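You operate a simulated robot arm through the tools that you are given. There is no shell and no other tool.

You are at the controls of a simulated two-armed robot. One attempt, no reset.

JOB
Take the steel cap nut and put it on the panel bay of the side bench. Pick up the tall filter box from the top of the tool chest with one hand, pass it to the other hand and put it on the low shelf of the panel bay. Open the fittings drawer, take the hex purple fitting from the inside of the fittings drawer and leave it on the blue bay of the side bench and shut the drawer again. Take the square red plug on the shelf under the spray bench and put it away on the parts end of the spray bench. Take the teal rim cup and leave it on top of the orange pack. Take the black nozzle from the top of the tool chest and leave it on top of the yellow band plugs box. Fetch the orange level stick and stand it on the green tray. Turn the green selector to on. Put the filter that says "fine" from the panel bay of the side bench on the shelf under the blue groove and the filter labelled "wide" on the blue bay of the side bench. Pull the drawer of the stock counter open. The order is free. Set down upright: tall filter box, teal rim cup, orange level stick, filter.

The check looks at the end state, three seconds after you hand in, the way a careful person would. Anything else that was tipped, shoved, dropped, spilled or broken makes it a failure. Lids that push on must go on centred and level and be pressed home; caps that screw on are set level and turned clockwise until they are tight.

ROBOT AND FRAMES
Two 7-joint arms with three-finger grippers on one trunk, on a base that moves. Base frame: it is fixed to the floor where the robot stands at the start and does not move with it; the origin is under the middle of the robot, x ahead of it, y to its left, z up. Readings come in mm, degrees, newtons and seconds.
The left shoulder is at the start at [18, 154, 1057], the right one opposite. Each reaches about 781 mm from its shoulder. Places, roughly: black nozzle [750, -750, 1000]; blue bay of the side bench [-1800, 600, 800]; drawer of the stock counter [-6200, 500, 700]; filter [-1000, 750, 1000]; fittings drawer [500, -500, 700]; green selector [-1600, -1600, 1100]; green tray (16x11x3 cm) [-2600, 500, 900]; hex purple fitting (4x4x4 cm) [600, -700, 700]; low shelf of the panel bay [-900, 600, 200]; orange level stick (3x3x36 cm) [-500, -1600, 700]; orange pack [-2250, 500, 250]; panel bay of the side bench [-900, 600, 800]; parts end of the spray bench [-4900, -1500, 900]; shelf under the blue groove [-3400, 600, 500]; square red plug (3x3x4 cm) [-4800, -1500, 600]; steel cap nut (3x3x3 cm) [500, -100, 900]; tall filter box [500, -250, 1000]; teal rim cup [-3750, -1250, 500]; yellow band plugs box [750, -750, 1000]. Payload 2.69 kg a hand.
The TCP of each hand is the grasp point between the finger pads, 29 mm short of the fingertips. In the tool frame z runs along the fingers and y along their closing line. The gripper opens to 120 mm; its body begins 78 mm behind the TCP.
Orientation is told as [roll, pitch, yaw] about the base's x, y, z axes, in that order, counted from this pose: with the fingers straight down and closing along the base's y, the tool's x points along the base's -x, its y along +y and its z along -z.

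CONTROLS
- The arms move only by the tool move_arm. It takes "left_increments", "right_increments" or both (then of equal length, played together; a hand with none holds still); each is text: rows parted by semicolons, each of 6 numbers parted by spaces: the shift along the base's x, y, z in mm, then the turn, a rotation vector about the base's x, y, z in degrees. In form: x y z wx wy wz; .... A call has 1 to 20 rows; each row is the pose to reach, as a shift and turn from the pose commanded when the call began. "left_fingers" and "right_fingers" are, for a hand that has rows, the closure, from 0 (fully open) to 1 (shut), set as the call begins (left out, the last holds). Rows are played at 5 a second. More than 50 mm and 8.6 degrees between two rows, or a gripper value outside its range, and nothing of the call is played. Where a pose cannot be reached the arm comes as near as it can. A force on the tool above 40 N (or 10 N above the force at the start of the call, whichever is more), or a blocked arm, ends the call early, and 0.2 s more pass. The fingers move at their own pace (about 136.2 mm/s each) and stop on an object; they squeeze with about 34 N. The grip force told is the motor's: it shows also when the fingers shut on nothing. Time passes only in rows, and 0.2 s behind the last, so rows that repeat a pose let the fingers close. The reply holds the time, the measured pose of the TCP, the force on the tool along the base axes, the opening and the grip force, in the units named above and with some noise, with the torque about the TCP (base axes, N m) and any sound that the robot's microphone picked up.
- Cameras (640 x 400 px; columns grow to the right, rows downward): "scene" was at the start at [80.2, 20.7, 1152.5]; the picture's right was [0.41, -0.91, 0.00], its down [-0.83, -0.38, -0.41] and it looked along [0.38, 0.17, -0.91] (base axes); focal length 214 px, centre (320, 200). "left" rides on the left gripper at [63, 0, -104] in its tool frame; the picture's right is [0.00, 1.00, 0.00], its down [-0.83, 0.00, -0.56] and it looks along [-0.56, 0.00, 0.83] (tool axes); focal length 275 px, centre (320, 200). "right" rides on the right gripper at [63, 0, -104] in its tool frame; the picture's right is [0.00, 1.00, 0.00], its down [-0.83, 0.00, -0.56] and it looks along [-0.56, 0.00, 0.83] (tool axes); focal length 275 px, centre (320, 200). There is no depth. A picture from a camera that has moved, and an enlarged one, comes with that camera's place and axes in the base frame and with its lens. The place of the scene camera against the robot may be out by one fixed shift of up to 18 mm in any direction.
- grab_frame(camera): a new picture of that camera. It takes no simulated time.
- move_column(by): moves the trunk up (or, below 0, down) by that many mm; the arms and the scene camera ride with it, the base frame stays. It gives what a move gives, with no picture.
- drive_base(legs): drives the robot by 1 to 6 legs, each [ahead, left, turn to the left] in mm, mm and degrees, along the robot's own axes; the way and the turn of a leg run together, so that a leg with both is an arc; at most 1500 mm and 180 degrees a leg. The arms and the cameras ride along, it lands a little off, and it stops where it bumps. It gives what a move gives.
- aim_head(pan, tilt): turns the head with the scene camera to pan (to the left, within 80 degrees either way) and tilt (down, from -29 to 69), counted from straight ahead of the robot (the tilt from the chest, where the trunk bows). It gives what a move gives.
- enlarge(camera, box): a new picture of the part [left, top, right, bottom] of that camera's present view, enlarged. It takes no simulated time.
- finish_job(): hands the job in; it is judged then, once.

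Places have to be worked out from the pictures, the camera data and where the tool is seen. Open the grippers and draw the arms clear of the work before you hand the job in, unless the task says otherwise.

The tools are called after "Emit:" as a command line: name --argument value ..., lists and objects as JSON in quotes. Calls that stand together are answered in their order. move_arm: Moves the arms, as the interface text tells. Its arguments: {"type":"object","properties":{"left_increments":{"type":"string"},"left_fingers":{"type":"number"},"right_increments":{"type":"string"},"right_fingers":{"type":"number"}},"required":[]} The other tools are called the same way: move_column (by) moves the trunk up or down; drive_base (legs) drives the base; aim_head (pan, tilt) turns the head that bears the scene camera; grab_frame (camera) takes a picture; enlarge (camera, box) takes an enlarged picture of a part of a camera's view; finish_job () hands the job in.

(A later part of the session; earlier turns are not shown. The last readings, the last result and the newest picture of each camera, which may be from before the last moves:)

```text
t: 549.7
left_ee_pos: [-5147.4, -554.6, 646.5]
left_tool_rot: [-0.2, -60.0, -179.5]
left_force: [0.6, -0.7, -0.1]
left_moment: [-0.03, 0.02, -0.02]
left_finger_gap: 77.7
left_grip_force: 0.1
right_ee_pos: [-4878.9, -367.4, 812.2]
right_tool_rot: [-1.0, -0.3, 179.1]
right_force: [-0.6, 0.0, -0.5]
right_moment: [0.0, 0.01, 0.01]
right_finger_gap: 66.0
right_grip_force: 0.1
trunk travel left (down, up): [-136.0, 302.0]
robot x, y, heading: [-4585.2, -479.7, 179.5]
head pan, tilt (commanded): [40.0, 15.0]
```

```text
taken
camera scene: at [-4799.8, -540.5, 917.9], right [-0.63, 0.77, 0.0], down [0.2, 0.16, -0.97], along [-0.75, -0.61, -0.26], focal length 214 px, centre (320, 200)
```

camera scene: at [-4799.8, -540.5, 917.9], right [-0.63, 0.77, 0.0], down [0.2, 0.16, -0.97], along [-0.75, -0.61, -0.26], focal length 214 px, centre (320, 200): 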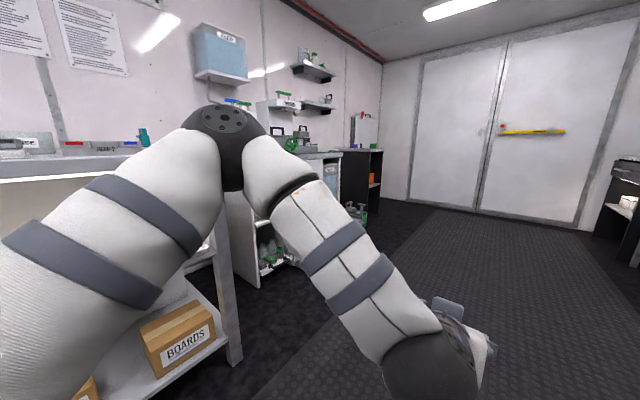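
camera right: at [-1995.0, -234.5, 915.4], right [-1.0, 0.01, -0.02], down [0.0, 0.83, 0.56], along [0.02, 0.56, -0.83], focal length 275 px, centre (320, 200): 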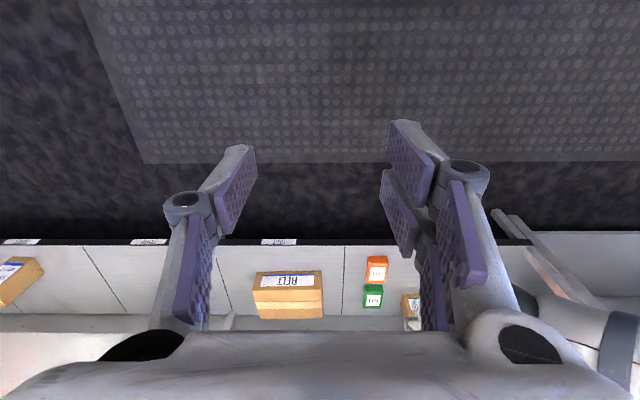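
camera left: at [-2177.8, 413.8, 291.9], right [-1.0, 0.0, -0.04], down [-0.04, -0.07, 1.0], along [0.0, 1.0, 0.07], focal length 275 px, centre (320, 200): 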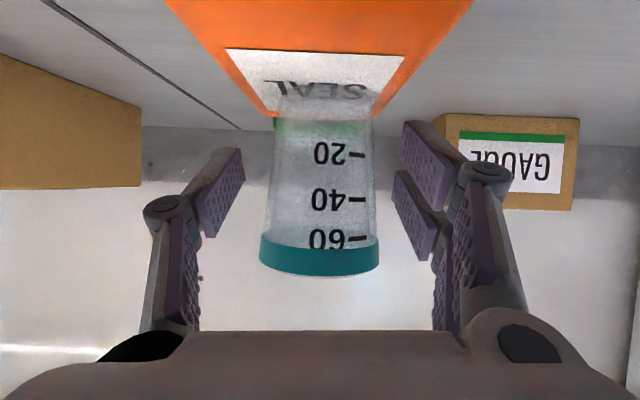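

I'm near the west end of the spray bench. I turn left to face it.

Emit:
drive_base --legs '[[0, 0, 91]]'

Emit:
aim_head --pan 0 --tilt 15

Emit:
grab_frame --camera "scene"

Emit:
grab_frame --camera "left"

```text
t: 553.9
left_ee_pos: [-4502.2, -1038.2, 645.9]
left_tool_rot: [-0.2, -60.0, -88.7]
left_force: [0.2, 0.4, -0.4]
left_moment: [0.0, -0.01, 0.02]
left_finger_gap: 78.0
left_grip_force: 0.0
right_ee_pos: [-4692.6, -773.3, 812.0]
right_tool_rot: [-1.0, -0.3, -90.1]
right_force: [0.0, -0.2, -0.4]
right_moment: [-0.02, -0.01, 0.0]
right_finger_gap: 65.9
right_grip_force: 0.0
trunk travel left (down, up): [-136.0, 302.0]
robot x, y, heading: [-4584.8, -481.5, -90.1]
head pan, tilt (commanded): [40.0, 15.0]
```

```text
t: 555.0
left_ee_pos: [-4500.8, -1037.7, 645.5]
left_tool_rot: [-0.4, -60.0, -88.7]
left_force: [1.3, 0.3, -0.1]
left_moment: [0.0, -0.01, 0.01]
left_finger_gap: 78.1
left_grip_force: 0.1
right_ee_pos: [-4693.9, -773.0, 812.1]
right_tool_rot: [-0.9, -0.2, -90.1]
right_force: [-0.1, -0.5, -0.3]
right_moment: [-0.02, 0.01, -0.02]
right_finger_gap: 66.1
right_grip_force: 0.1
trunk travel left (down, up): [-136.0, 302.0]
robot x, y, heading: [-4587.0, -481.5, -89.4]
head pan, tilt (commanded): [0.0, 15.0]
```

```text
taken
camera scene: at [-4585.7, -717.2, 918.0], right [-1.0, 0.0, 0.0], down [0.0, 0.26, -0.97], along [0.0, -0.97, -0.26], focal length 214 px, centre (320, 200)
```

scene: 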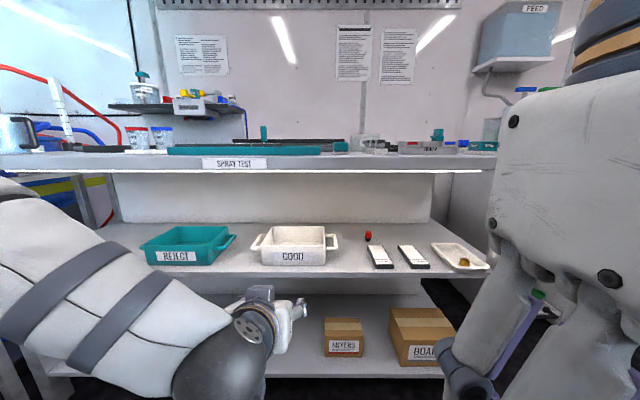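

```text
taken
camera left: at [-4503.8, -916.3, 644.1], right [1.0, 0.02, 0.0], down [0.0, 0.07, 1.0], along [0.02, -1.0, 0.07], focal length 275 px, centre (320, 200)
```

left: 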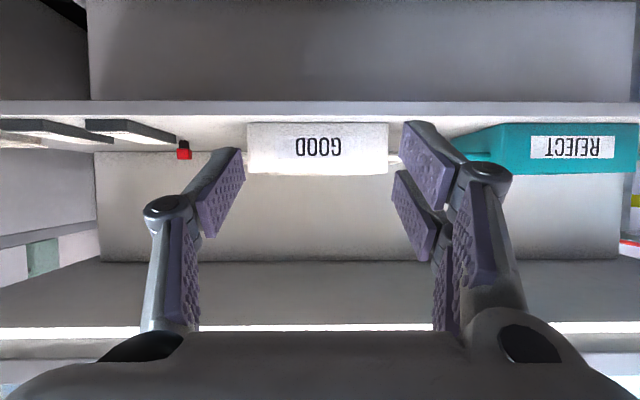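

A small red item stands behind the first black-and-white block on the shelf. I enlarge both views.

Emit:
enlarge --camera "scene" --box '[320, 200, 500, 300]'

Emit:
enlarge --camera "scene" --box '[330, 120, 510, 180]'

```text
3.56 times, centred on (410, 250) of scene
camera zoom: at [-4585.7, -717.2, 918.0], right [-1.0, 0.0, 0.0], down [0.0, 0.26, -0.97], along [0.0, -0.97, -0.26], focal length 763 px, centre (0, 22)
```

zoom: 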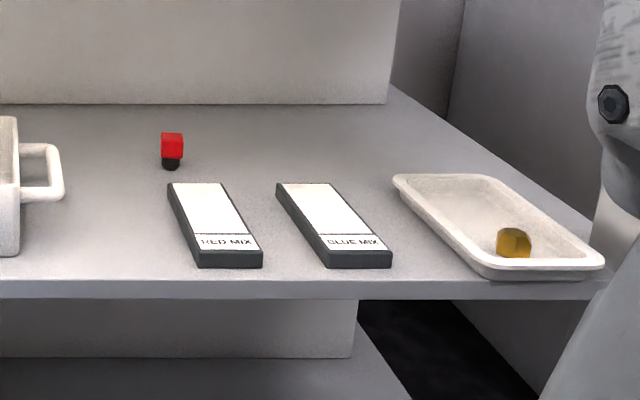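

```text
3.56 times, centred on (420, 150) of scene
camera zoom: at [-4585.7, -717.2, 918.0], right [-1.0, 0.0, 0.0], down [0.0, 0.26, -0.97], along [0.0, -0.97, -0.26], focal length 763 px, centre (-36, 378)
```

zoom: 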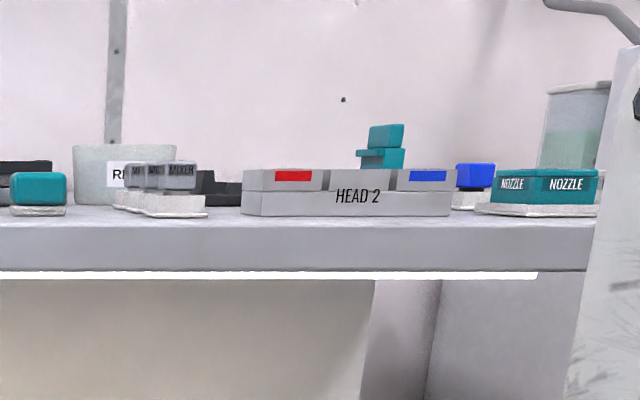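

The red plug is at about [-4777,-1497], behind the RED MIX block. I'll use the right hand with a 50° lean; first I retract the left hand out of the way.

Emit:
move_arm --left_increments "5 15 15 6 0 0; 10 35 30 12 0 0; 15 55 45 18 0 0; 20 75 60 24 0 0; 25 95 75 30 0 0; 30 115 90 36 0 0; 35 135 100 42 0 0; 40 150 110 46 0 0" --right_increments "0 -10 -10 -6 0 0; 0 -20 -20 -12 0 0; 0 -30 -35 -18 0 0; 0 -45 -50 -24 0 0; 0 -60 -70 -30 0 0; 0 -80 -90 -36 0 0; 0 -100 -110 -42 0 0; 0 -120 -135 -50 0 0"

Emit:
grab_frame --camera "scene"

```text
t: 556.8
left_ee_pos: [-4461.2, -886.2, 756.1]
left_tool_rot: [0.7, -13.9, -89.3]
left_force: [0.4, 0.7, -0.8]
left_moment: [0.03, 0.02, 0.0]
left_finger_gap: 77.9
left_grip_force: 0.1
right_ee_pos: [-4675.7, -918.7, 685.4]
right_tool_rot: [-0.8, -50.2, -90.2]
right_force: [-0.8, 0.0, -0.4]
right_moment: [0.01, 0.02, 0.0]
right_finger_gap: 66.0
right_grip_force: 0.0
right hand out of reach, approached as far as the arm can: row 7, 8
trunk travel left (down, up): [-136.0, 302.0]
robot x, y, heading: [-4582.6, -478.6, -89.9]
head pan, tilt (commanded): [0.0, 15.0]
```

```text
taken
camera scene: at [-4585.8, -717.3, 917.9], right [-1.0, 0.0, 0.0], down [0.0, 0.26, -0.97], along [0.0, -0.97, -0.26], focal length 214 px, centre (320, 200)
```

scene: 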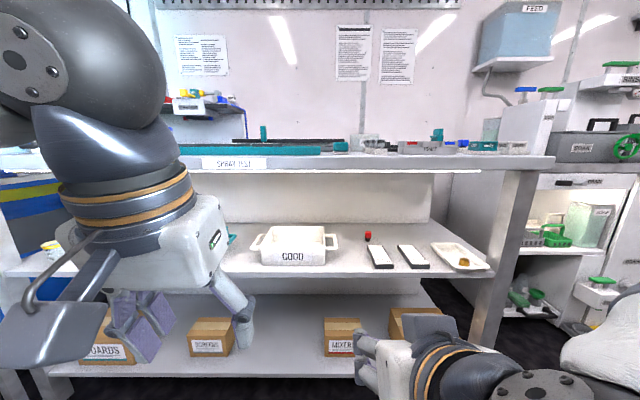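

Both arms are in good posture. I pull the left hand back a bit more and drive to line up the right hand with the plug.

Emit:
move_arm --left_increments "10 30 15 4 0 0; 20 60 30 8 0 0; 30 90 45 13 0 0"

Emit:
drive_base --legs '[[0, -90, 0], [290, 0, 0]]'

Emit:
grab_frame --camera "right"

Emit:
grab_frame --camera "scene"

```text
t: 557.6
left_ee_pos: [-4431.6, -797.6, 799.6]
left_tool_rot: [1.0, -0.9, -89.3]
left_force: [-0.3, -0.4, 0.0]
left_moment: [0.03, -0.01, 0.0]
left_finger_gap: 78.1
left_grip_force: 0.0
right_ee_pos: [-4675.0, -917.9, 686.2]
right_tool_rot: [-0.8, -50.1, -90.1]
right_force: [0.1, -0.2, 0.4]
right_moment: [0.0, 0.01, 0.01]
right_finger_gap: 66.2
right_grip_force: 0.0
trunk travel left (down, up): [-136.0, 302.0]
robot x, y, heading: [-4586.3, -481.0, -89.8]
head pan, tilt (commanded): [0.0, 15.0]
```

```text
t: 560.6
left_ee_pos: [-4520.0, -1097.5, 800.7]
left_tool_rot: [0.9, -1.0, -89.3]
left_force: [0.3, 0.4, 0.1]
left_moment: [0.01, -0.04, 0.05]
left_finger_gap: 77.9
left_grip_force: 0.0
right_ee_pos: [-4765.5, -1217.1, 686.7]
right_tool_rot: [-1.0, -50.2, -90.1]
right_force: [0.2, -0.9, -0.3]
right_moment: [0.03, 0.03, 0.0]
right_finger_gap: 66.2
right_grip_force: 0.0
trunk travel left (down, up): [-136.0, 302.0]
robot x, y, heading: [-4672.3, -777.0, -89.9]
head pan, tilt (commanded): [0.0, 15.0]
```

```text
taken
camera right: at [-4764.1, -1096.7, 705.0], right [1.0, -0.01, -0.01], down [0.01, -0.11, 0.99], along [-0.01, -0.99, -0.11], focal length 275 px, centre (320, 200)
```

right: 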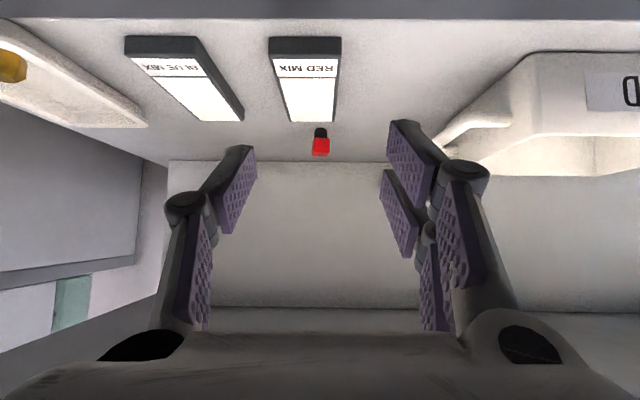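

```text
taken
camera scene: at [-4675.1, -1016.6, 917.9], right [-1.0, 0.0, 0.0], down [0.0, 0.26, -0.97], along [0.0, -0.97, -0.26], focal length 214 px, centre (320, 200)
```

scene: 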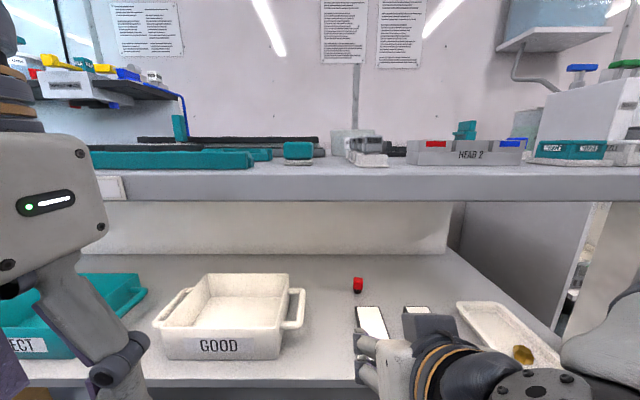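

The plug is at about [-4766,-1488], 50 mm behind the RED MIX block. I glide in above the block toward it and check halfway.

Emit:
move_arm --right_increments "0 -45 -10 0 0 0; 0 -90 -20 0 0 0; 0 -135 -30 0 0 0; 0 -175 -42 0 0 0; 0 -175 -42 0 0 0" --right_fingers 0.5

Emit:
grab_frame --camera "right"

```text
t: 561.8
left_ee_pos: [-4520.2, -1096.9, 799.1]
left_tool_rot: [1.0, -1.1, -89.4]
left_force: [0.2, -0.9, 1.0]
left_moment: [-0.02, 0.02, 0.03]
left_finger_gap: 77.9
left_grip_force: 0.1
right_ee_pos: [-4766.0, -1391.8, 644.8]
right_tool_rot: [-0.9, -50.1, -90.1]
right_force: [-0.8, -0.2, 0.8]
right_moment: [-0.01, -0.01, -0.01]
right_finger_gap: 59.8
right_grip_force: 0.0
trunk travel left (down, up): [-136.0, 302.0]
robot x, y, heading: [-4672.5, -779.2, -89.8]
head pan, tilt (commanded): [0.0, 15.0]
```

```text
taken
camera right: at [-4764.4, -1272.0, 662.0], right [1.0, -0.01, -0.01], down [0.01, -0.11, 0.99], along [-0.01, -0.99, -0.11], focal length 275 px, centre (320, 200)
```

right: 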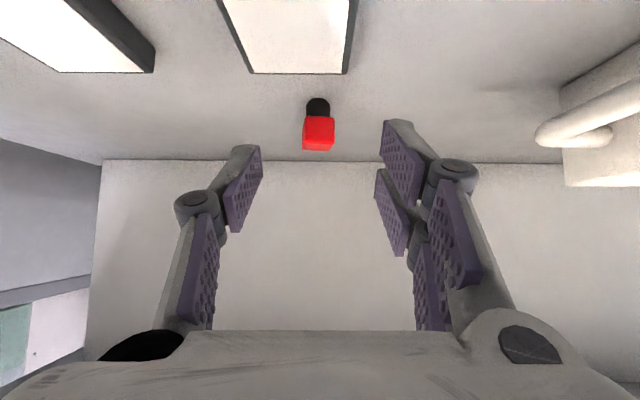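

The plug is centred. I move onto it with the fingers on both sides.

Emit:
move_arm --right_increments "0 -35 -20 0 0 0; -1 -70 -40 0 0 0; -1 -93 -54 0 0 0; -1 -93 -54 0 0 0"

Emit:
grab_frame --camera "right"

```text
t: 562.8
left_ee_pos: [-4521.4, -1096.0, 801.1]
left_tool_rot: [0.8, -1.1, -89.4]
left_force: [0.7, 0.4, -0.6]
left_moment: [-0.05, 0.01, 0.0]
left_finger_gap: 78.0
left_grip_force: 0.0
right_ee_pos: [-4766.5, -1483.3, 595.0]
right_tool_rot: [-0.8, -50.5, -90.2]
right_force: [1.8, 2.1, 11.2]
right_moment: [-0.01, -0.46, 0.11]
right_finger_gap: 62.8
right_grip_force: 2.3
trunk travel left (down, up): [-136.0, 302.0]
robot x, y, heading: [-4676.1, -778.6, -89.9]
head pan, tilt (commanded): [0.0, 15.0]
```

```text
taken
camera right: at [-4765.7, -1364.2, 611.2], right [1.0, -0.01, -0.01], down [0.01, -0.1, 0.99], along [-0.01, -0.99, -0.1], focal length 275 px, centre (320, 200)
```

right: 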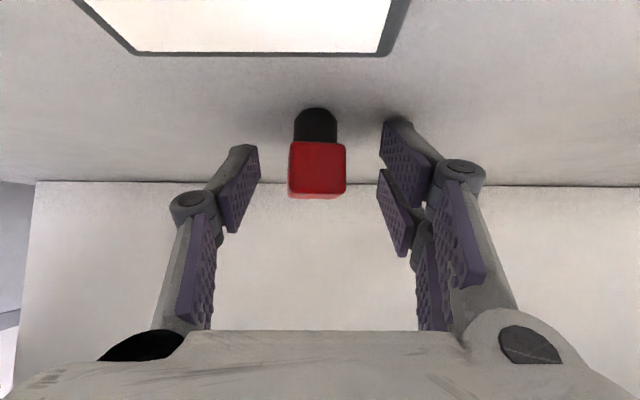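

The tips touch the shelf lightly, so I raise 6 mm and then close on the plug.

Emit:
move_arm --right_increments "0 0 5 0 0 0; 0 0 7 0 0 0"

Emit:
move_arm --right_increments "0 0 0 0 0 0; 0 0 0 0 0 0; 0 0 0 0 0 0; 0 0 0 0 0 0" --right_fingers 1

Emit:
grab_frame --camera "right"

```text
t: 563.4
left_ee_pos: [-4520.4, -1097.2, 799.8]
left_tool_rot: [0.9, -1.0, -89.4]
left_force: [0.0, -0.3, 0.4]
left_moment: [0.0, -0.02, 0.0]
left_finger_gap: 77.7
left_grip_force: 0.1
right_ee_pos: [-4767.4, -1483.2, 597.8]
right_tool_rot: [-0.9, -50.1, -90.2]
right_force: [0.2, 0.5, 1.1]
right_moment: [-0.02, -0.03, 0.01]
right_finger_gap: 59.9
right_grip_force: 0.1
trunk travel left (down, up): [-136.0, 302.0]
robot x, y, heading: [-4670.0, -775.3, -89.8]
head pan, tilt (commanded): [0.0, 15.0]
```

```text
t: 564.4
left_ee_pos: [-4521.1, -1097.7, 799.1]
left_tool_rot: [0.8, -0.9, -89.4]
left_force: [0.5, -0.5, 0.0]
left_moment: [-0.01, -0.01, 0.01]
left_finger_gap: 78.1
left_grip_force: 0.1
right_ee_pos: [-4767.9, -1484.7, 599.0]
right_tool_rot: [-0.9, -50.1, -90.3]
right_force: [0.8, -0.6, -0.1]
right_moment: [-0.02, 0.03, 0.01]
right_finger_gap: 22.5
right_grip_force: 34.1
trunk travel left (down, up): [-136.0, 302.0]
robot x, y, heading: [-4676.3, -776.7, -90.0]
head pan, tilt (commanded): [0.0, 15.0]
```

```text
taken
camera right: at [-4765.4, -1364.1, 616.5], right [1.0, -0.01, -0.01], down [0.01, -0.11, 0.99], along [-0.01, -0.99, -0.11], focal length 275 px, centre (320, 200)
```

right: 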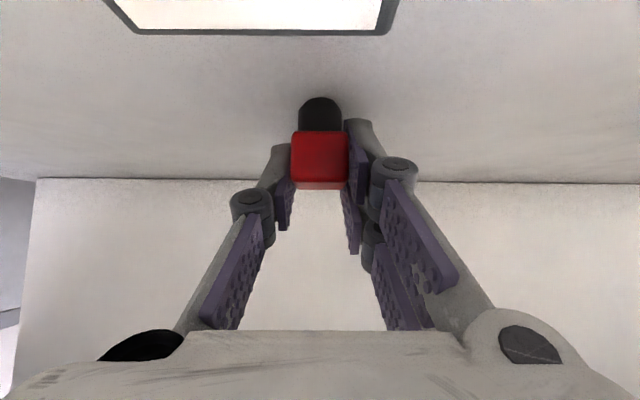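

Gripped at 22.5 mm. I lift it 45 mm and withdraw over the block.

Emit:
move_arm --right_increments "0 0 15 0 0 0; 0 0 32 0 0 0; 0 0 48 0 0 0; 0 40 52 0 0 0; 0 85 56 0 0 0; 0 130 60 0 0 0; 0 175 66 0 0 0; 0 215 72 0 0 0"

Emit:
drive_base --legs '[[-300, 0, 0]]'

Emit:
grab_frame --camera "right"

Emit:
grab_frame --camera "scene"

```text
t: 566.2
left_ee_pos: [-4520.1, -1098.2, 799.8]
left_tool_rot: [0.9, -1.0, -89.3]
left_force: [-0.4, 0.3, 0.8]
left_moment: [0.0, 0.02, 0.01]
left_finger_gap: 77.9
left_grip_force: 0.1
right_ee_pos: [-4767.8, -1271.5, 668.6]
right_tool_rot: [-0.9, -50.1, -90.3]
right_force: [0.2, 0.3, -1.2]
right_moment: [0.0, 0.04, 0.0]
right_finger_gap: 22.5
right_grip_force: 34.0
trunk travel left (down, up): [-136.0, 302.0]
robot x, y, heading: [-4675.2, -777.2, -89.9]
head pan, tilt (commanded): [0.0, 15.0]
```

```text
t: 568.2
left_ee_pos: [-4521.4, -792.8, 798.4]
left_tool_rot: [1.0, -1.1, -89.1]
left_force: [0.1, 0.1, -0.1]
left_moment: [-0.07, -0.02, -0.01]
left_finger_gap: 78.0
left_grip_force: 0.0
right_ee_pos: [-4766.9, -968.3, 668.1]
right_tool_rot: [-0.9, -50.0, -89.8]
right_force: [0.4, -0.2, -0.1]
right_moment: [0.03, 0.03, -0.01]
right_finger_gap: 22.8
right_grip_force: 33.9
trunk travel left (down, up): [-136.0, 302.0]
robot x, y, heading: [-4675.2, -476.9, -89.7]
head pan, tilt (commanded): [0.0, 15.0]
```

```text
taken
camera right: at [-4765.8, -848.9, 686.5], right [1.0, -0.01, -0.01], down [0.01, -0.11, 0.99], along [-0.01, -0.99, -0.11], focal length 275 px, centre (320, 200)
```

right: 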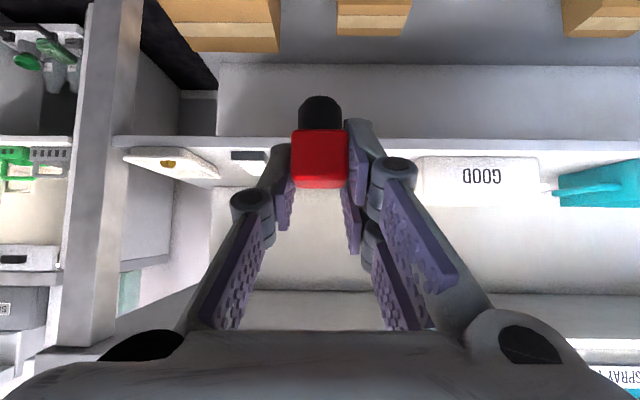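

```text
taken
camera scene: at [-4675.7, -713.8, 918.0], right [-1.0, -0.01, 0.0], down [0.0, 0.26, -0.97], along [0.01, -0.97, -0.26], focal length 214 px, centre (320, 200)
```

scene: 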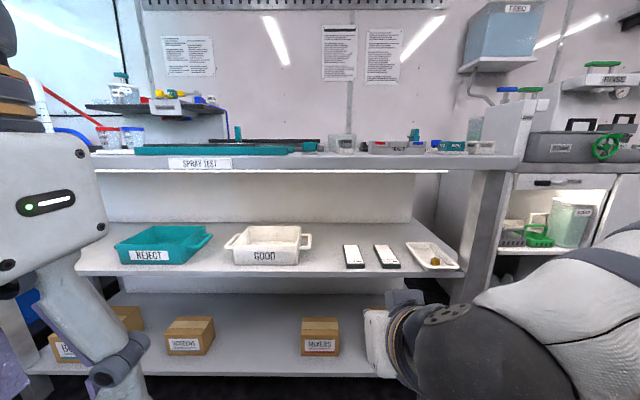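

Plug in hand. I raise the trunk to see the top of the bench and its parts end.

Emit:
move_column --by 300

Emit:
aim_head --pan -15 --tilt 20

Emit:
grab_frame --camera "scene"

Emit:
enlarge --camera "scene" --box '[180, 120, 480, 300]'

```text
t: 571.2
left_ee_pos: [-4521.4, -795.2, 1099.3]
left_tool_rot: [1.0, -0.8, -89.1]
left_force: [0.2, -0.1, 0.5]
left_moment: [0.04, 0.0, -0.03]
left_finger_gap: 78.0
left_grip_force: 0.1
right_ee_pos: [-4767.6, -969.1, 967.8]
right_tool_rot: [-0.9, -50.1, -89.9]
right_force: [0.2, -0.5, -1.7]
right_moment: [0.01, 0.0, 0.01]
right_finger_gap: 22.4
right_grip_force: 34.4
trunk travel left (down, up): [-436.0, 2.0]
robot x, y, heading: [-4676.5, -474.0, -89.4]
head pan, tilt (commanded): [0.0, 15.0]
```

```text
t: 572.0
left_ee_pos: [-4520.7, -793.8, 1100.5]
left_tool_rot: [1.0, -1.0, -89.1]
left_force: [0.8, 0.1, -0.7]
left_moment: [0.04, -0.02, -0.02]
left_finger_gap: 78.1
left_grip_force: 0.0
right_ee_pos: [-4766.5, -969.9, 968.6]
right_tool_rot: [-0.9, -50.1, -89.9]
right_force: [-1.0, 0.1, -1.2]
right_moment: [0.0, 0.01, -0.04]
right_finger_gap: 22.6
right_grip_force: 34.5
trunk travel left (down, up): [-436.0, 2.0]
robot x, y, heading: [-4678.8, -475.2, -89.5]
head pan, tilt (commanded): [-15.0, 20.0]
```

```text
taken
camera scene: at [-4700.8, -574.2, 1233.9], right [-0.97, 0.25, 0.0], down [0.09, 0.33, -0.94], along [-0.24, -0.91, -0.34], focal length 214 px, centre (320, 200)
```

scene: 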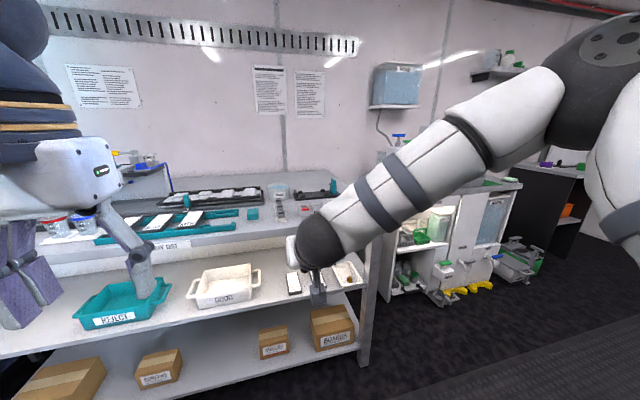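

```text
2.13 times, centred on (330, 210) of scene
camera zoom: at [-4700.8, -574.2, 1233.9], right [-0.97, 0.25, 0.0], down [0.09, 0.33, -0.94], along [-0.24, -0.91, -0.34], focal length 458 px, centre (299, 179)
```

zoom: 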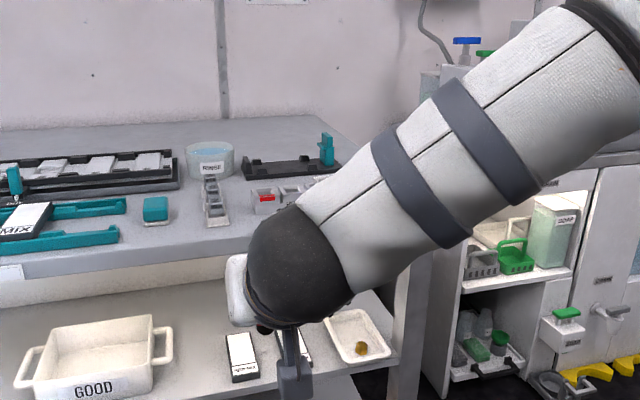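

The right arm hides the parts end. I lift the right hand higher and to the side for a clear look.

Emit:
move_arm --right_increments "-20 0 40 0 0 0; -40 0 80 0 0 0; -70 5 115 0 0 0; -105 10 145 0 0 0; -140 15 170 0 0 0"

Emit:
aim_head --pan -15 --tilt 25

Emit:
grab_frame --camera "scene"

Emit:
enlarge --camera "scene" --box '[180, 120, 480, 300]'

```text
t: 573.2
left_ee_pos: [-4520.8, -793.7, 1100.4]
left_tool_rot: [0.9, -0.9, -89.1]
left_force: [0.0, 0.3, 0.0]
left_moment: [-0.04, 0.02, -0.03]
left_finger_gap: 77.9
left_grip_force: 0.2
right_ee_pos: [-4908.7, -950.3, 1139.6]
right_tool_rot: [-0.8, -50.0, -89.9]
right_force: [-0.2, -0.2, 0.0]
right_moment: [0.04, -0.03, 0.02]
right_finger_gap: 22.4
right_grip_force: 33.7
trunk travel left (down, up): [-436.0, 2.0]
robot x, y, heading: [-4681.8, -474.0, -89.4]
head pan, tilt (commanded): [-15.0, 20.0]
```

```text
t: 573.9
left_ee_pos: [-4519.9, -793.3, 1098.7]
left_tool_rot: [0.9, -1.0, -89.1]
left_force: [0.0, -0.3, -0.3]
left_moment: [-0.01, 0.03, 0.03]
left_finger_gap: 77.8
left_grip_force: 0.0
right_ee_pos: [-4906.6, -951.4, 1141.1]
right_tool_rot: [-0.9, -50.1, -89.9]
right_force: [-0.1, 1.0, -0.3]
right_moment: [0.01, -0.03, 0.01]
right_finger_gap: 22.4
right_grip_force: 33.8
trunk travel left (down, up): [-436.0, 2.0]
robot x, y, heading: [-4675.8, -476.4, -89.5]
head pan, tilt (commanded): [-15.0, 25.0]
```

```text
taken
camera scene: at [-4700.6, -573.3, 1225.8], right [-0.97, 0.25, 0.0], down [0.11, 0.41, -0.91], along [-0.23, -0.88, -0.42], focal length 214 px, centre (320, 200)
```

scene: 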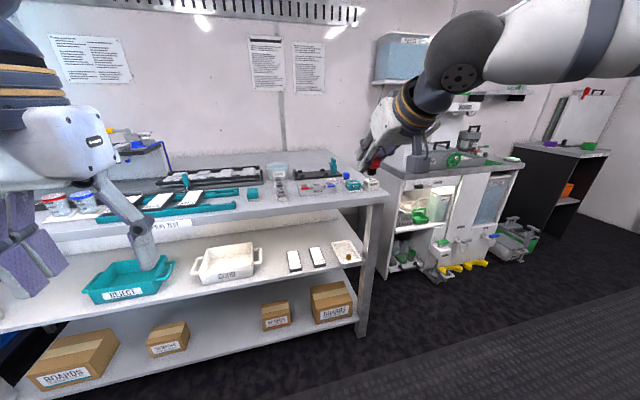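

```text
2.13 times, centred on (330, 210) of scene
camera zoom: at [-4700.6, -573.3, 1225.8], right [-0.97, 0.25, 0.0], down [0.11, 0.41, -0.91], along [-0.23, -0.88, -0.42], focal length 458 px, centre (299, 179)
```

zoom: 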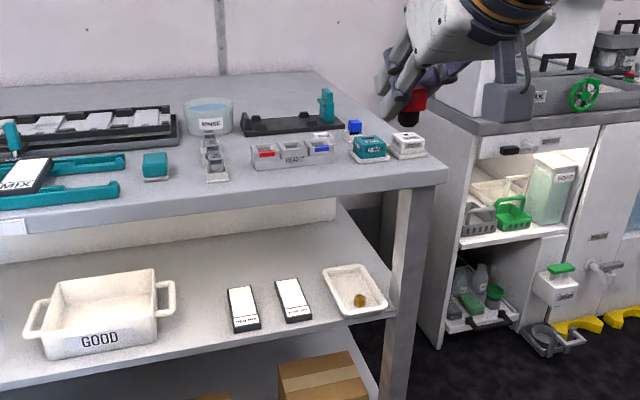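

The bench top is about z≈900, front edge y≈−1192, with a free strip in front of HEAD 2 and the NOZZLE blocks. I drive 250 mm closer and bring the plug over [-4940,-1270].

Emit:
drive_base --legs '[[250, 0, 0]]'

Emit:
move_arm --right_increments "-10 -15 -40 0 0 0; -20 -30 -80 0 0 0; -30 -50 -120 0 0 0; -33 -65 -160 0 0 0; -33 -65 -175 0 0 0; -33 -65 -175 0 0 0"

Emit:
grab_frame --camera "right"

Emit:
grab_frame --camera "scene"

```text
t: 575.7
left_ee_pos: [-4516.0, -1043.2, 1100.1]
left_tool_rot: [0.9, -1.0, -88.7]
left_force: [-0.5, 0.0, -0.2]
left_moment: [0.04, 0.02, -0.02]
left_finger_gap: 77.9
left_grip_force: 0.0
right_ee_pos: [-4901.8, -1203.7, 1140.2]
right_tool_rot: [-0.8, -50.1, -89.5]
right_force: [1.1, 0.1, -0.7]
right_moment: [0.03, -0.02, 0.0]
right_finger_gap: 22.5
right_grip_force: 34.4
trunk travel left (down, up): [-436.0, 2.0]
robot x, y, heading: [-4674.6, -726.5, -89.5]
head pan, tilt (commanded): [-15.0, 25.0]
```

```text
t: 577.1
left_ee_pos: [-4515.6, -1042.1, 1099.4]
left_tool_rot: [1.0, -1.1, -88.7]
left_force: [0.0, 0.9, -0.2]
left_moment: [-0.03, 0.0, 0.0]
left_finger_gap: 77.9
left_grip_force: 0.1
right_ee_pos: [-4936.2, -1268.2, 965.1]
right_tool_rot: [-0.9, -50.3, -89.5]
right_force: [0.1, -0.2, -1.0]
right_moment: [0.0, 0.02, 0.01]
right_finger_gap: 22.7
right_grip_force: 33.6
trunk travel left (down, up): [-436.0, 2.0]
robot x, y, heading: [-4674.0, -726.0, -89.2]
head pan, tilt (commanded): [-15.0, 25.0]
```

```text
taken
camera right: at [-4935.6, -1148.5, 983.7], right [1.0, 0.0, -0.01], down [0.01, -0.11, 0.99], along [0.0, -0.99, -0.11], focal length 275 px, centre (320, 200)
```

right: 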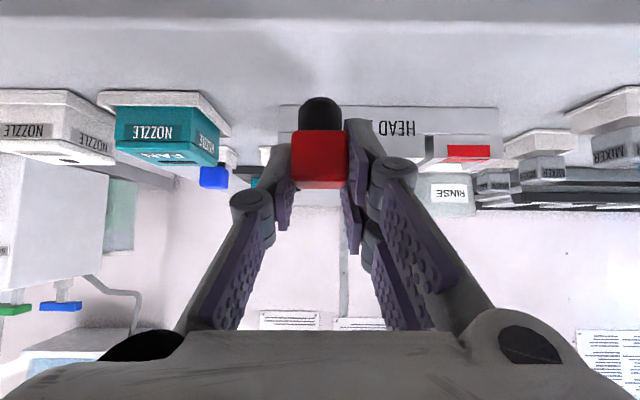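

```text
taken
camera scene: at [-4697.2, -823.5, 1225.8], right [-0.97, 0.24, 0.0], down [0.1, 0.41, -0.91], along [-0.22, -0.88, -0.42], focal length 214 px, centre (320, 200)
```

scene: 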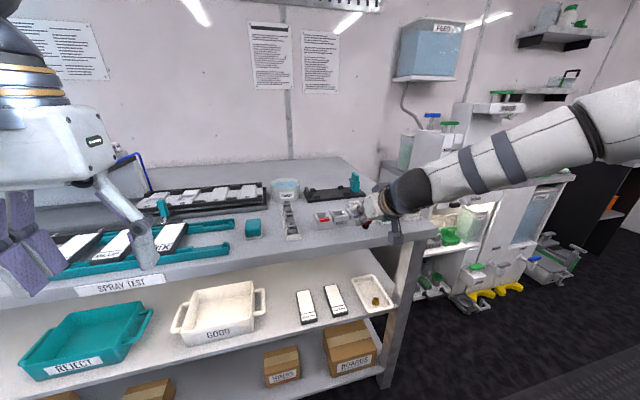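

The bench front edge is at y≈−1252 and HEAD 2's front at ≈−1325. I move the plug 24 mm further in and lower it to the surface.

Emit:
move_arm --right_increments "0 -12 0 0 0 0; 0 -24 0 0 0 0; 0 -24 -12 0 0 0; 0 -24 -20 0 0 0; 0 -24 -24 0 0 0; 0 -24 -27 0 0 0; 0 -24 -30 0 0 0; 0 -24 -33 0 0 0; 0 -24 -36 0 0 0; 0 -24 -39 0 0 0"

Emit:
grab_frame --camera "right"

```text
t: 579.3
left_ee_pos: [-4515.4, -1040.1, 1102.5]
left_tool_rot: [0.8, -1.3, -88.7]
left_force: [0.4, 0.1, -0.8]
left_moment: [-0.03, 0.03, 0.01]
left_finger_gap: 77.8
left_grip_force: 0.1
right_ee_pos: [-4932.9, -1291.3, 934.9]
right_tool_rot: [-1.0, -51.0, -89.6]
right_force: [-6.5, -0.8, 38.8]
right_moment: [-0.2, -0.12, -0.02]
right_finger_gap: 22.4
right_grip_force: 34.0
trunk travel left (down, up): [-436.0, 2.0]
robot x, y, heading: [-4670.1, -723.5, -89.3]
head pan, tilt (commanded): [-15.0, 25.0]
```

```text
taken
camera right: at [-4933.3, -1171.9, 951.0], right [1.0, 0.0, -0.01], down [0.01, -0.09, 1.0], along [0.0, -1.0, -0.09], focal length 275 px, centre (320, 200)
```

right: 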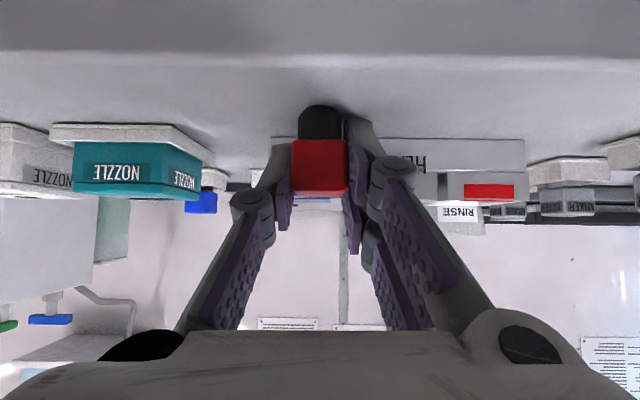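

Firm contact on the bench. I relieve the pressure and then open the fingers a little.

Emit:
move_arm --right_increments "0 0 4 0 0 0; 0 0 7 0 0 0; 0 0 7 0 0 0"

Emit:
move_arm --right_increments "0 0 0 0 0 0; 0 0 0 0 0 0; 0 0 0 0 0 0" --right_fingers 0.68

Emit:
grab_frame --camera "right"

```text
t: 580.1
left_ee_pos: [-4514.8, -1042.7, 1100.7]
left_tool_rot: [0.7, -0.9, -88.6]
left_force: [-0.2, 0.1, 0.1]
left_moment: [0.04, 0.03, -0.01]
left_finger_gap: 77.9
left_grip_force: 0.0
right_ee_pos: [-4934.1, -1292.1, 935.0]
right_tool_rot: [-0.8, -50.3, -89.5]
right_force: [-1.9, -9.4, 26.3]
right_moment: [-0.52, -0.27, -0.11]
right_finger_gap: 22.6
right_grip_force: 34.4
trunk travel left (down, up): [-436.0, 2.0]
robot x, y, heading: [-4672.2, -727.4, -89.5]
head pan, tilt (commanded): [-15.0, 25.0]
```

```text
t: 580.9
left_ee_pos: [-4514.8, -1042.6, 1100.1]
left_tool_rot: [0.9, -1.0, -88.7]
left_force: [-0.3, 0.2, 0.7]
left_moment: [-0.02, 0.04, 0.02]
left_finger_gap: 77.9
left_grip_force: 0.1
right_ee_pos: [-4932.9, -1292.3, 933.7]
right_tool_rot: [-0.9, -50.2, -89.4]
right_force: [0.1, -10.0, 19.1]
right_moment: [-0.41, -0.36, -0.15]
right_finger_gap: 41.0
right_grip_force: 0.1
trunk travel left (down, up): [-436.0, 2.0]
robot x, y, heading: [-4671.7, -727.6, -89.3]
head pan, tilt (commanded): [-15.0, 25.0]
```

```text
taken
camera right: at [-4933.2, -1172.1, 951.5], right [1.0, 0.0, -0.01], down [0.01, -0.11, 0.99], along [0.0, -0.99, -0.11], focal length 275 px, centre (320, 200)
```

right: 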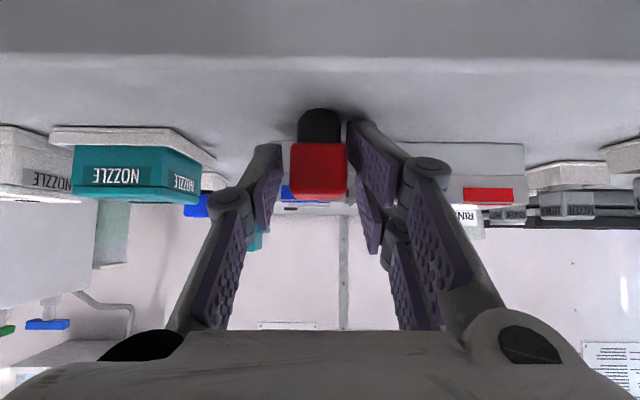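

The plug stands; the fingertips are pressing on the bench. I raise the hand gently and draw back.

Emit:
move_arm --right_increments "0 2 4 0 0 0; 0 4 8 0 0 0; 0 6 14 0 0 0"

Emit:
grab_frame --camera "right"

```text
t: 581.7
left_ee_pos: [-4515.4, -1042.9, 1100.2]
left_tool_rot: [0.9, -1.1, -88.6]
left_force: [0.4, -0.7, -0.1]
left_moment: [-0.02, 0.0, -0.02]
left_finger_gap: 78.1
left_grip_force: 0.0
right_ee_pos: [-4934.4, -1284.7, 945.3]
right_tool_rot: [-0.9, -49.9, -89.5]
right_force: [-0.3, -0.4, -0.2]
right_moment: [-0.01, -0.01, 0.01]
right_finger_gap: 38.5
right_grip_force: 0.0
trunk travel left (down, up): [-436.0, 2.0]
robot x, y, heading: [-4673.9, -728.1, -88.8]
head pan, tilt (commanded): [-15.0, 25.0]
```

```text
taken
camera right: at [-4934.3, -1165.7, 964.0], right [1.0, 0.0, -0.01], down [0.01, -0.11, 0.99], along [0.0, -0.99, -0.11], focal length 275 px, centre (320, 200)
```

right: 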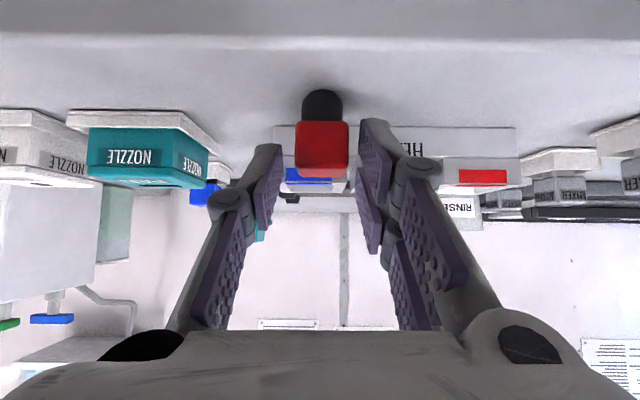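

The plug stands upright on the parts end. I withdraw the hand up and back.

Emit:
move_arm --right_increments "0 10 25 0 0 0; 0 25 60 0 0 0; 0 65 85 0 0 0; 0 110 100 0 0 0; 0 155 110 4 0 0; 0 200 115 8 0 0"

Emit:
drive_base --legs '[[-250, 0, 0]]'

Emit:
enlarge --camera "scene" --box '[230, 130, 430, 250]'

```text
t: 583.1
left_ee_pos: [-4515.0, -1042.5, 1100.6]
left_tool_rot: [0.9, -0.9, -88.7]
left_force: [1.4, 1.1, -0.8]
left_moment: [-0.01, 0.01, 0.03]
left_finger_gap: 78.1
left_grip_force: 0.2
right_ee_pos: [-4934.4, -1088.7, 1061.6]
right_tool_rot: [-0.8, -42.2, -89.5]
right_force: [0.8, -0.2, 0.0]
right_moment: [-0.03, -0.02, 0.02]
right_finger_gap: 38.3
right_grip_force: 0.0
trunk travel left (down, up): [-436.0, 2.0]
robot x, y, heading: [-4677.0, -724.6, -89.3]
head pan, tilt (commanded): [-15.0, 25.0]
```

```text
t: 585.0
left_ee_pos: [-4520.2, -786.7, 1100.0]
left_tool_rot: [1.0, -1.0, -88.8]
left_force: [0.4, -0.7, -0.1]
left_moment: [-0.01, 0.01, 0.01]
left_finger_gap: 78.4
left_grip_force: 0.0
right_ee_pos: [-4937.3, -832.0, 1059.7]
right_tool_rot: [-0.9, -42.2, -89.6]
right_force: [0.6, 0.2, -0.2]
right_moment: [-0.04, 0.03, -0.02]
right_finger_gap: 38.2
right_grip_force: 0.1
trunk travel left (down, up): [-436.0, 2.0]
robot x, y, heading: [-4674.2, -469.6, -89.1]
head pan, tilt (commanded): [-15.0, 25.0]
```

```text
3.20 times, centred on (330, 190) of scene
camera zoom: at [-4700.9, -567.5, 1225.8], right [-0.97, 0.25, 0.0], down [0.1, 0.41, -0.91], along [-0.22, -0.88, -0.42], focal length 686 px, centre (288, 232)
```

zoom: 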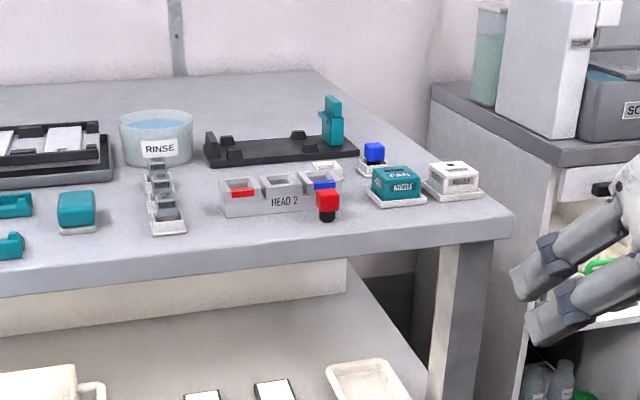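

The plug stands in front of HEAD 2 at the parts end. Last is the stock counter drawer near [-6200,500,700]; I turn west and look.

Emit:
move_arm --right_increments "20 20 5 7 0 0; 40 40 10 14 0 0; 60 60 15 21 0 0; 80 80 20 28 0 0; 100 100 25 35 0 0; 110 110 30 42 0 0"

Emit:
drive_base --legs '[[0, 0, -90], [500, 0, 0]]'

Emit:
aim_head --pan -30 --tilt 15

Emit:
grab_frame --camera "scene"

```text
t: 586.4
left_ee_pos: [-4519.7, -787.3, 1100.1]
left_tool_rot: [1.0, -1.1, -88.7]
left_force: [0.1, 0.4, 0.3]
left_moment: [0.02, -0.01, 0.0]
left_finger_gap: 77.9
left_grip_force: 0.1
right_ee_pos: [-4826.4, -723.3, 1090.0]
right_tool_rot: [-0.5, 0.0, -89.7]
right_force: [-0.1, 0.2, -0.2]
right_moment: [0.0, 0.03, -0.02]
right_finger_gap: 38.5
right_grip_force: 0.1
trunk travel left (down, up): [-436.0, 2.0]
robot x, y, heading: [-4677.7, -470.7, -89.3]
head pan, tilt (commanded): [-15.0, 25.0]
```

```text
t: 593.2
left_ee_pos: [-5500.5, -632.7, 1100.5]
left_tool_rot: [0.9, -1.0, -178.9]
left_force: [-0.7, 0.2, 0.0]
left_moment: [0.01, -0.03, -0.01]
left_finger_gap: 78.1
left_grip_force: 0.2
right_ee_pos: [-5435.8, -325.3, 1089.9]
right_tool_rot: [-0.6, -0.1, -179.8]
right_force: [-0.7, -0.1, 0.1]
right_moment: [0.0, -0.01, 0.0]
right_finger_gap: 38.3
right_grip_force: 0.1
trunk travel left (down, up): [-436.0, 2.0]
robot x, y, heading: [-5183.7, -478.0, -179.3]
head pan, tilt (commanded): [-15.0, 25.0]
```

```text
t: 593.9
left_ee_pos: [-5499.8, -632.3, 1100.4]
left_tool_rot: [0.9, -1.1, -178.8]
left_force: [-0.8, -0.1, 0.2]
left_moment: [-0.01, 0.02, 0.02]
left_finger_gap: 77.8
left_grip_force: 0.0
right_ee_pos: [-5437.0, -326.0, 1088.5]
right_tool_rot: [-0.5, -0.1, -179.8]
right_force: [-0.7, 0.6, -0.5]
right_moment: [0.0, -0.04, -0.01]
right_finger_gap: 38.5
right_grip_force: 0.1
trunk travel left (down, up): [-436.0, 2.0]
robot x, y, heading: [-5178.8, -478.0, -179.3]
head pan, tilt (commanded): [-30.0, 15.0]
```

```text
taken
camera scene: at [-5269.3, -434.3, 1241.9], right [0.49, 0.87, 0.0], down [0.23, -0.13, -0.97], along [-0.84, 0.47, -0.26], focal length 214 px, centre (320, 200)
```

scene: 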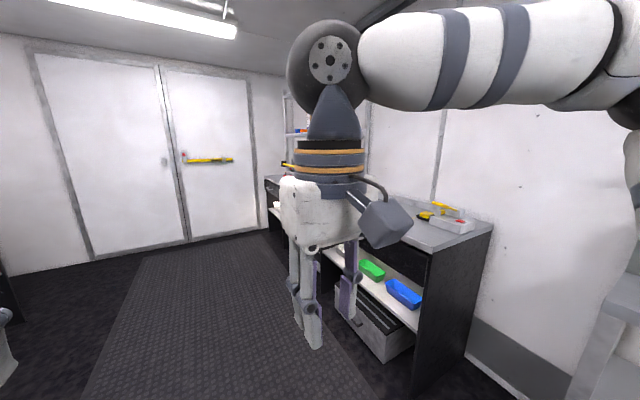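

The stock counter is along the right wall ahead. I drive on and turn to face it.

Emit:
drive_base --legs '[[930, 0, 0], [0, 0, -90]]'

Emit:
aim_head --pan 0 --tilt 25

Emit:
grab_frame --camera "scene"

```text
t: 602.7
left_ee_pos: [-6266.8, -171.9, 1100.3]
left_tool_rot: [0.9, -1.0, 90.5]
left_force: [0.2, -0.1, 1.0]
left_moment: [0.0, 0.01, -0.04]
left_finger_gap: 78.0
left_grip_force: 0.1
right_ee_pos: [-5960.5, -240.4, 1090.6]
right_tool_rot: [-0.5, -0.2, 89.5]
right_force: [-0.4, 0.4, 0.0]
right_moment: [0.0, 0.01, 0.0]
right_finger_gap: 38.6
right_grip_force: 0.0
trunk travel left (down, up): [-436.0, 2.0]
robot x, y, heading: [-6110.9, -489.4, 89.9]
head pan, tilt (commanded): [-30.0, 15.0]
```

```text
t: 603.6
left_ee_pos: [-6267.4, -171.8, 1100.1]
left_tool_rot: [1.0, -0.9, 90.5]
left_force: [0.1, -0.4, -0.7]
left_moment: [0.03, -0.02, -0.01]
left_finger_gap: 77.7
left_grip_force: 0.1
right_ee_pos: [-5960.0, -239.2, 1090.6]
right_tool_rot: [-0.5, -0.2, 89.6]
right_force: [-0.1, -0.4, 0.3]
right_moment: [0.0, 0.01, -0.01]
right_finger_gap: 38.1
right_grip_force: 0.0
trunk travel left (down, up): [-436.0, 2.0]
robot x, y, heading: [-6118.8, -490.0, 90.2]
head pan, tilt (commanded): [0.0, 25.0]
```

```text
taken
camera scene: at [-6114.0, -399.0, 1225.8], right [1.0, 0.0, 0.0], down [0.0, -0.42, -0.91], along [0.0, 0.91, -0.42], focal length 214 px, centre (320, 200)
```

scene: 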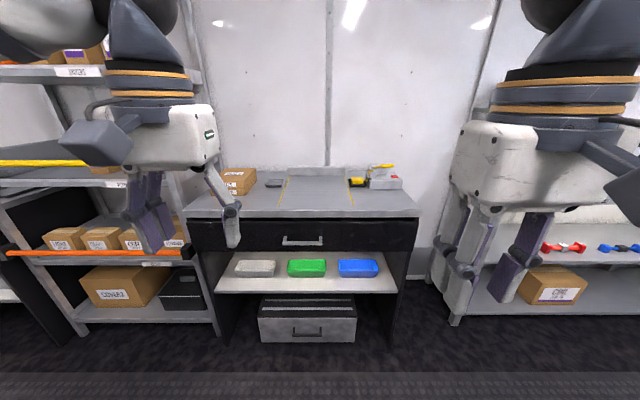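

The counter's drawer has a bail handle in the middle. I lower the trunk as for the fittings drawer and point the left hand forward.

Emit:
move_column --by -300

Emit:
grab_frame --camera "scene"

```text
t: 606.6
left_ee_pos: [-6267.1, -171.9, 799.6]
left_tool_rot: [0.9, -1.1, 90.5]
left_force: [-0.5, -1.1, 0.9]
left_moment: [0.02, -0.03, 0.03]
left_finger_gap: 78.1
left_grip_force: 0.1
right_ee_pos: [-5960.4, -240.2, 790.0]
right_tool_rot: [-0.6, -0.2, 89.5]
right_force: [0.3, -0.6, 0.1]
right_moment: [0.02, -0.01, 0.01]
right_finger_gap: 38.3
right_grip_force: 0.1
trunk travel left (down, up): [-136.0, 302.0]
robot x, y, heading: [-6113.5, -490.5, 90.0]
head pan, tilt (commanded): [0.0, 25.0]
```

```text
taken
camera scene: at [-6114.1, -262.7, 901.8], right [1.0, 0.0, 0.0], down [0.0, -0.42, -0.91], along [0.0, 0.91, -0.42], focal length 214 px, centre (320, 200)
```

scene: 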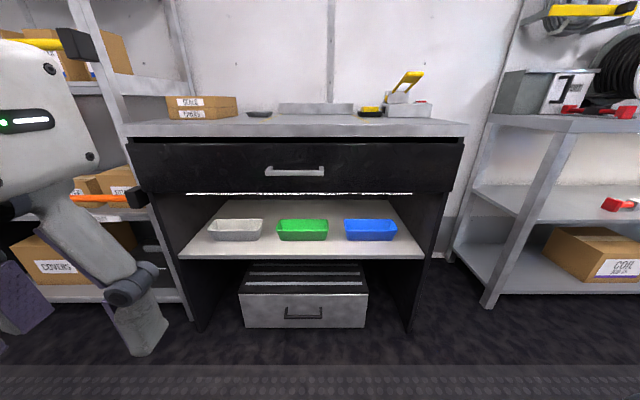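

The handle triangulates to about [-6182,293,744]. I enlarge it.

Emit:
enlarge --camera "scene" --box '[230, 130, 370, 210]'

Emit:
move_arm --left_increments "5 10 5 7.8 0 0; 10 25 10 15.6 0 0; 15 45 10 23.4 0 0; 20 70 10 31.2 0 0; 25 95 10 39 0 0; 30 120 8 46.8 0 0; 35 145 5 54.6 0 0; 40 170 0 62.4 0 0; 45 190 -5 70.2 0 0; 50 205 -10 78 0 0; 50 215 -15 85.8 0 0; 50 220 -20 90 0 0; 50 220 -20 90 0 0" --left_fingers 0.5

Emit:
grab_frame --camera "left"

Emit:
grab_frame --camera "scene"

```text
4.57 times, centred on (300, 170) of scene
camera zoom: at [-6114.1, -262.7, 901.8], right [1.0, 0.0, 0.0], down [0.0, -0.42, -0.91], along [0.0, 0.91, -0.42], focal length 980 px, centre (411, 337)
```

zoom: 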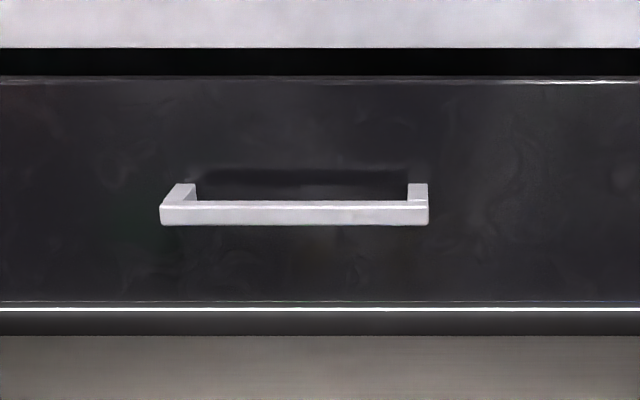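

```text
t: 609.4
left_ee_pos: [-6216.9, 48.9, 780.1]
left_tool_rot: [-155.2, -88.8, -114.0]
left_force: [-1.0, -1.2, 0.4]
left_moment: [-0.01, -0.02, 0.0]
left_finger_gap: 59.8
left_grip_force: 0.0
right_ee_pos: [-5961.2, -239.6, 790.0]
right_tool_rot: [-0.5, -0.2, 89.6]
right_force: [0.0, -0.4, 0.5]
right_moment: [-0.02, 0.04, 0.02]
right_finger_gap: 38.6
right_grip_force: 0.1
trunk travel left (down, up): [-136.0, 302.0]
robot x, y, heading: [-6111.3, -488.5, 89.9]
head pan, tilt (commanded): [0.0, 25.0]
```

```text
taken
camera left: at [-6215.7, -54.8, 715.1], right [-1.0, -0.01, 0.0], down [0.01, -0.57, 0.82], along [-0.01, 0.82, 0.57], focal length 275 px, centre (320, 200)
```

left: 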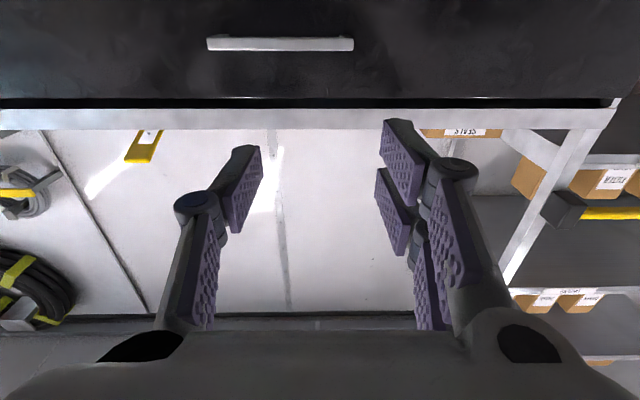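

```text
taken
camera scene: at [-6114.1, -262.6, 901.7], right [1.0, 0.0, 0.0], down [0.0, -0.42, -0.91], along [0.0, 0.91, -0.42], focal length 214 px, centre (320, 200)
```

scene: 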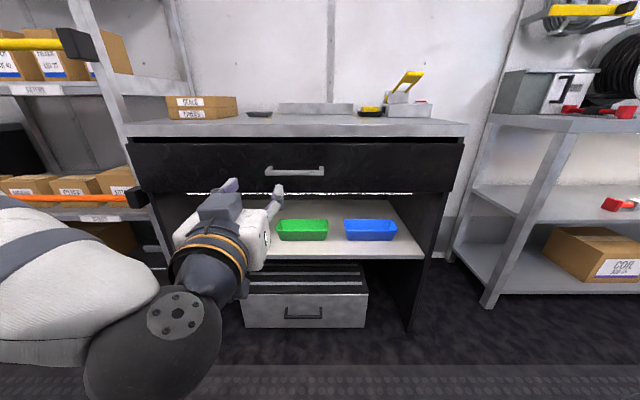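

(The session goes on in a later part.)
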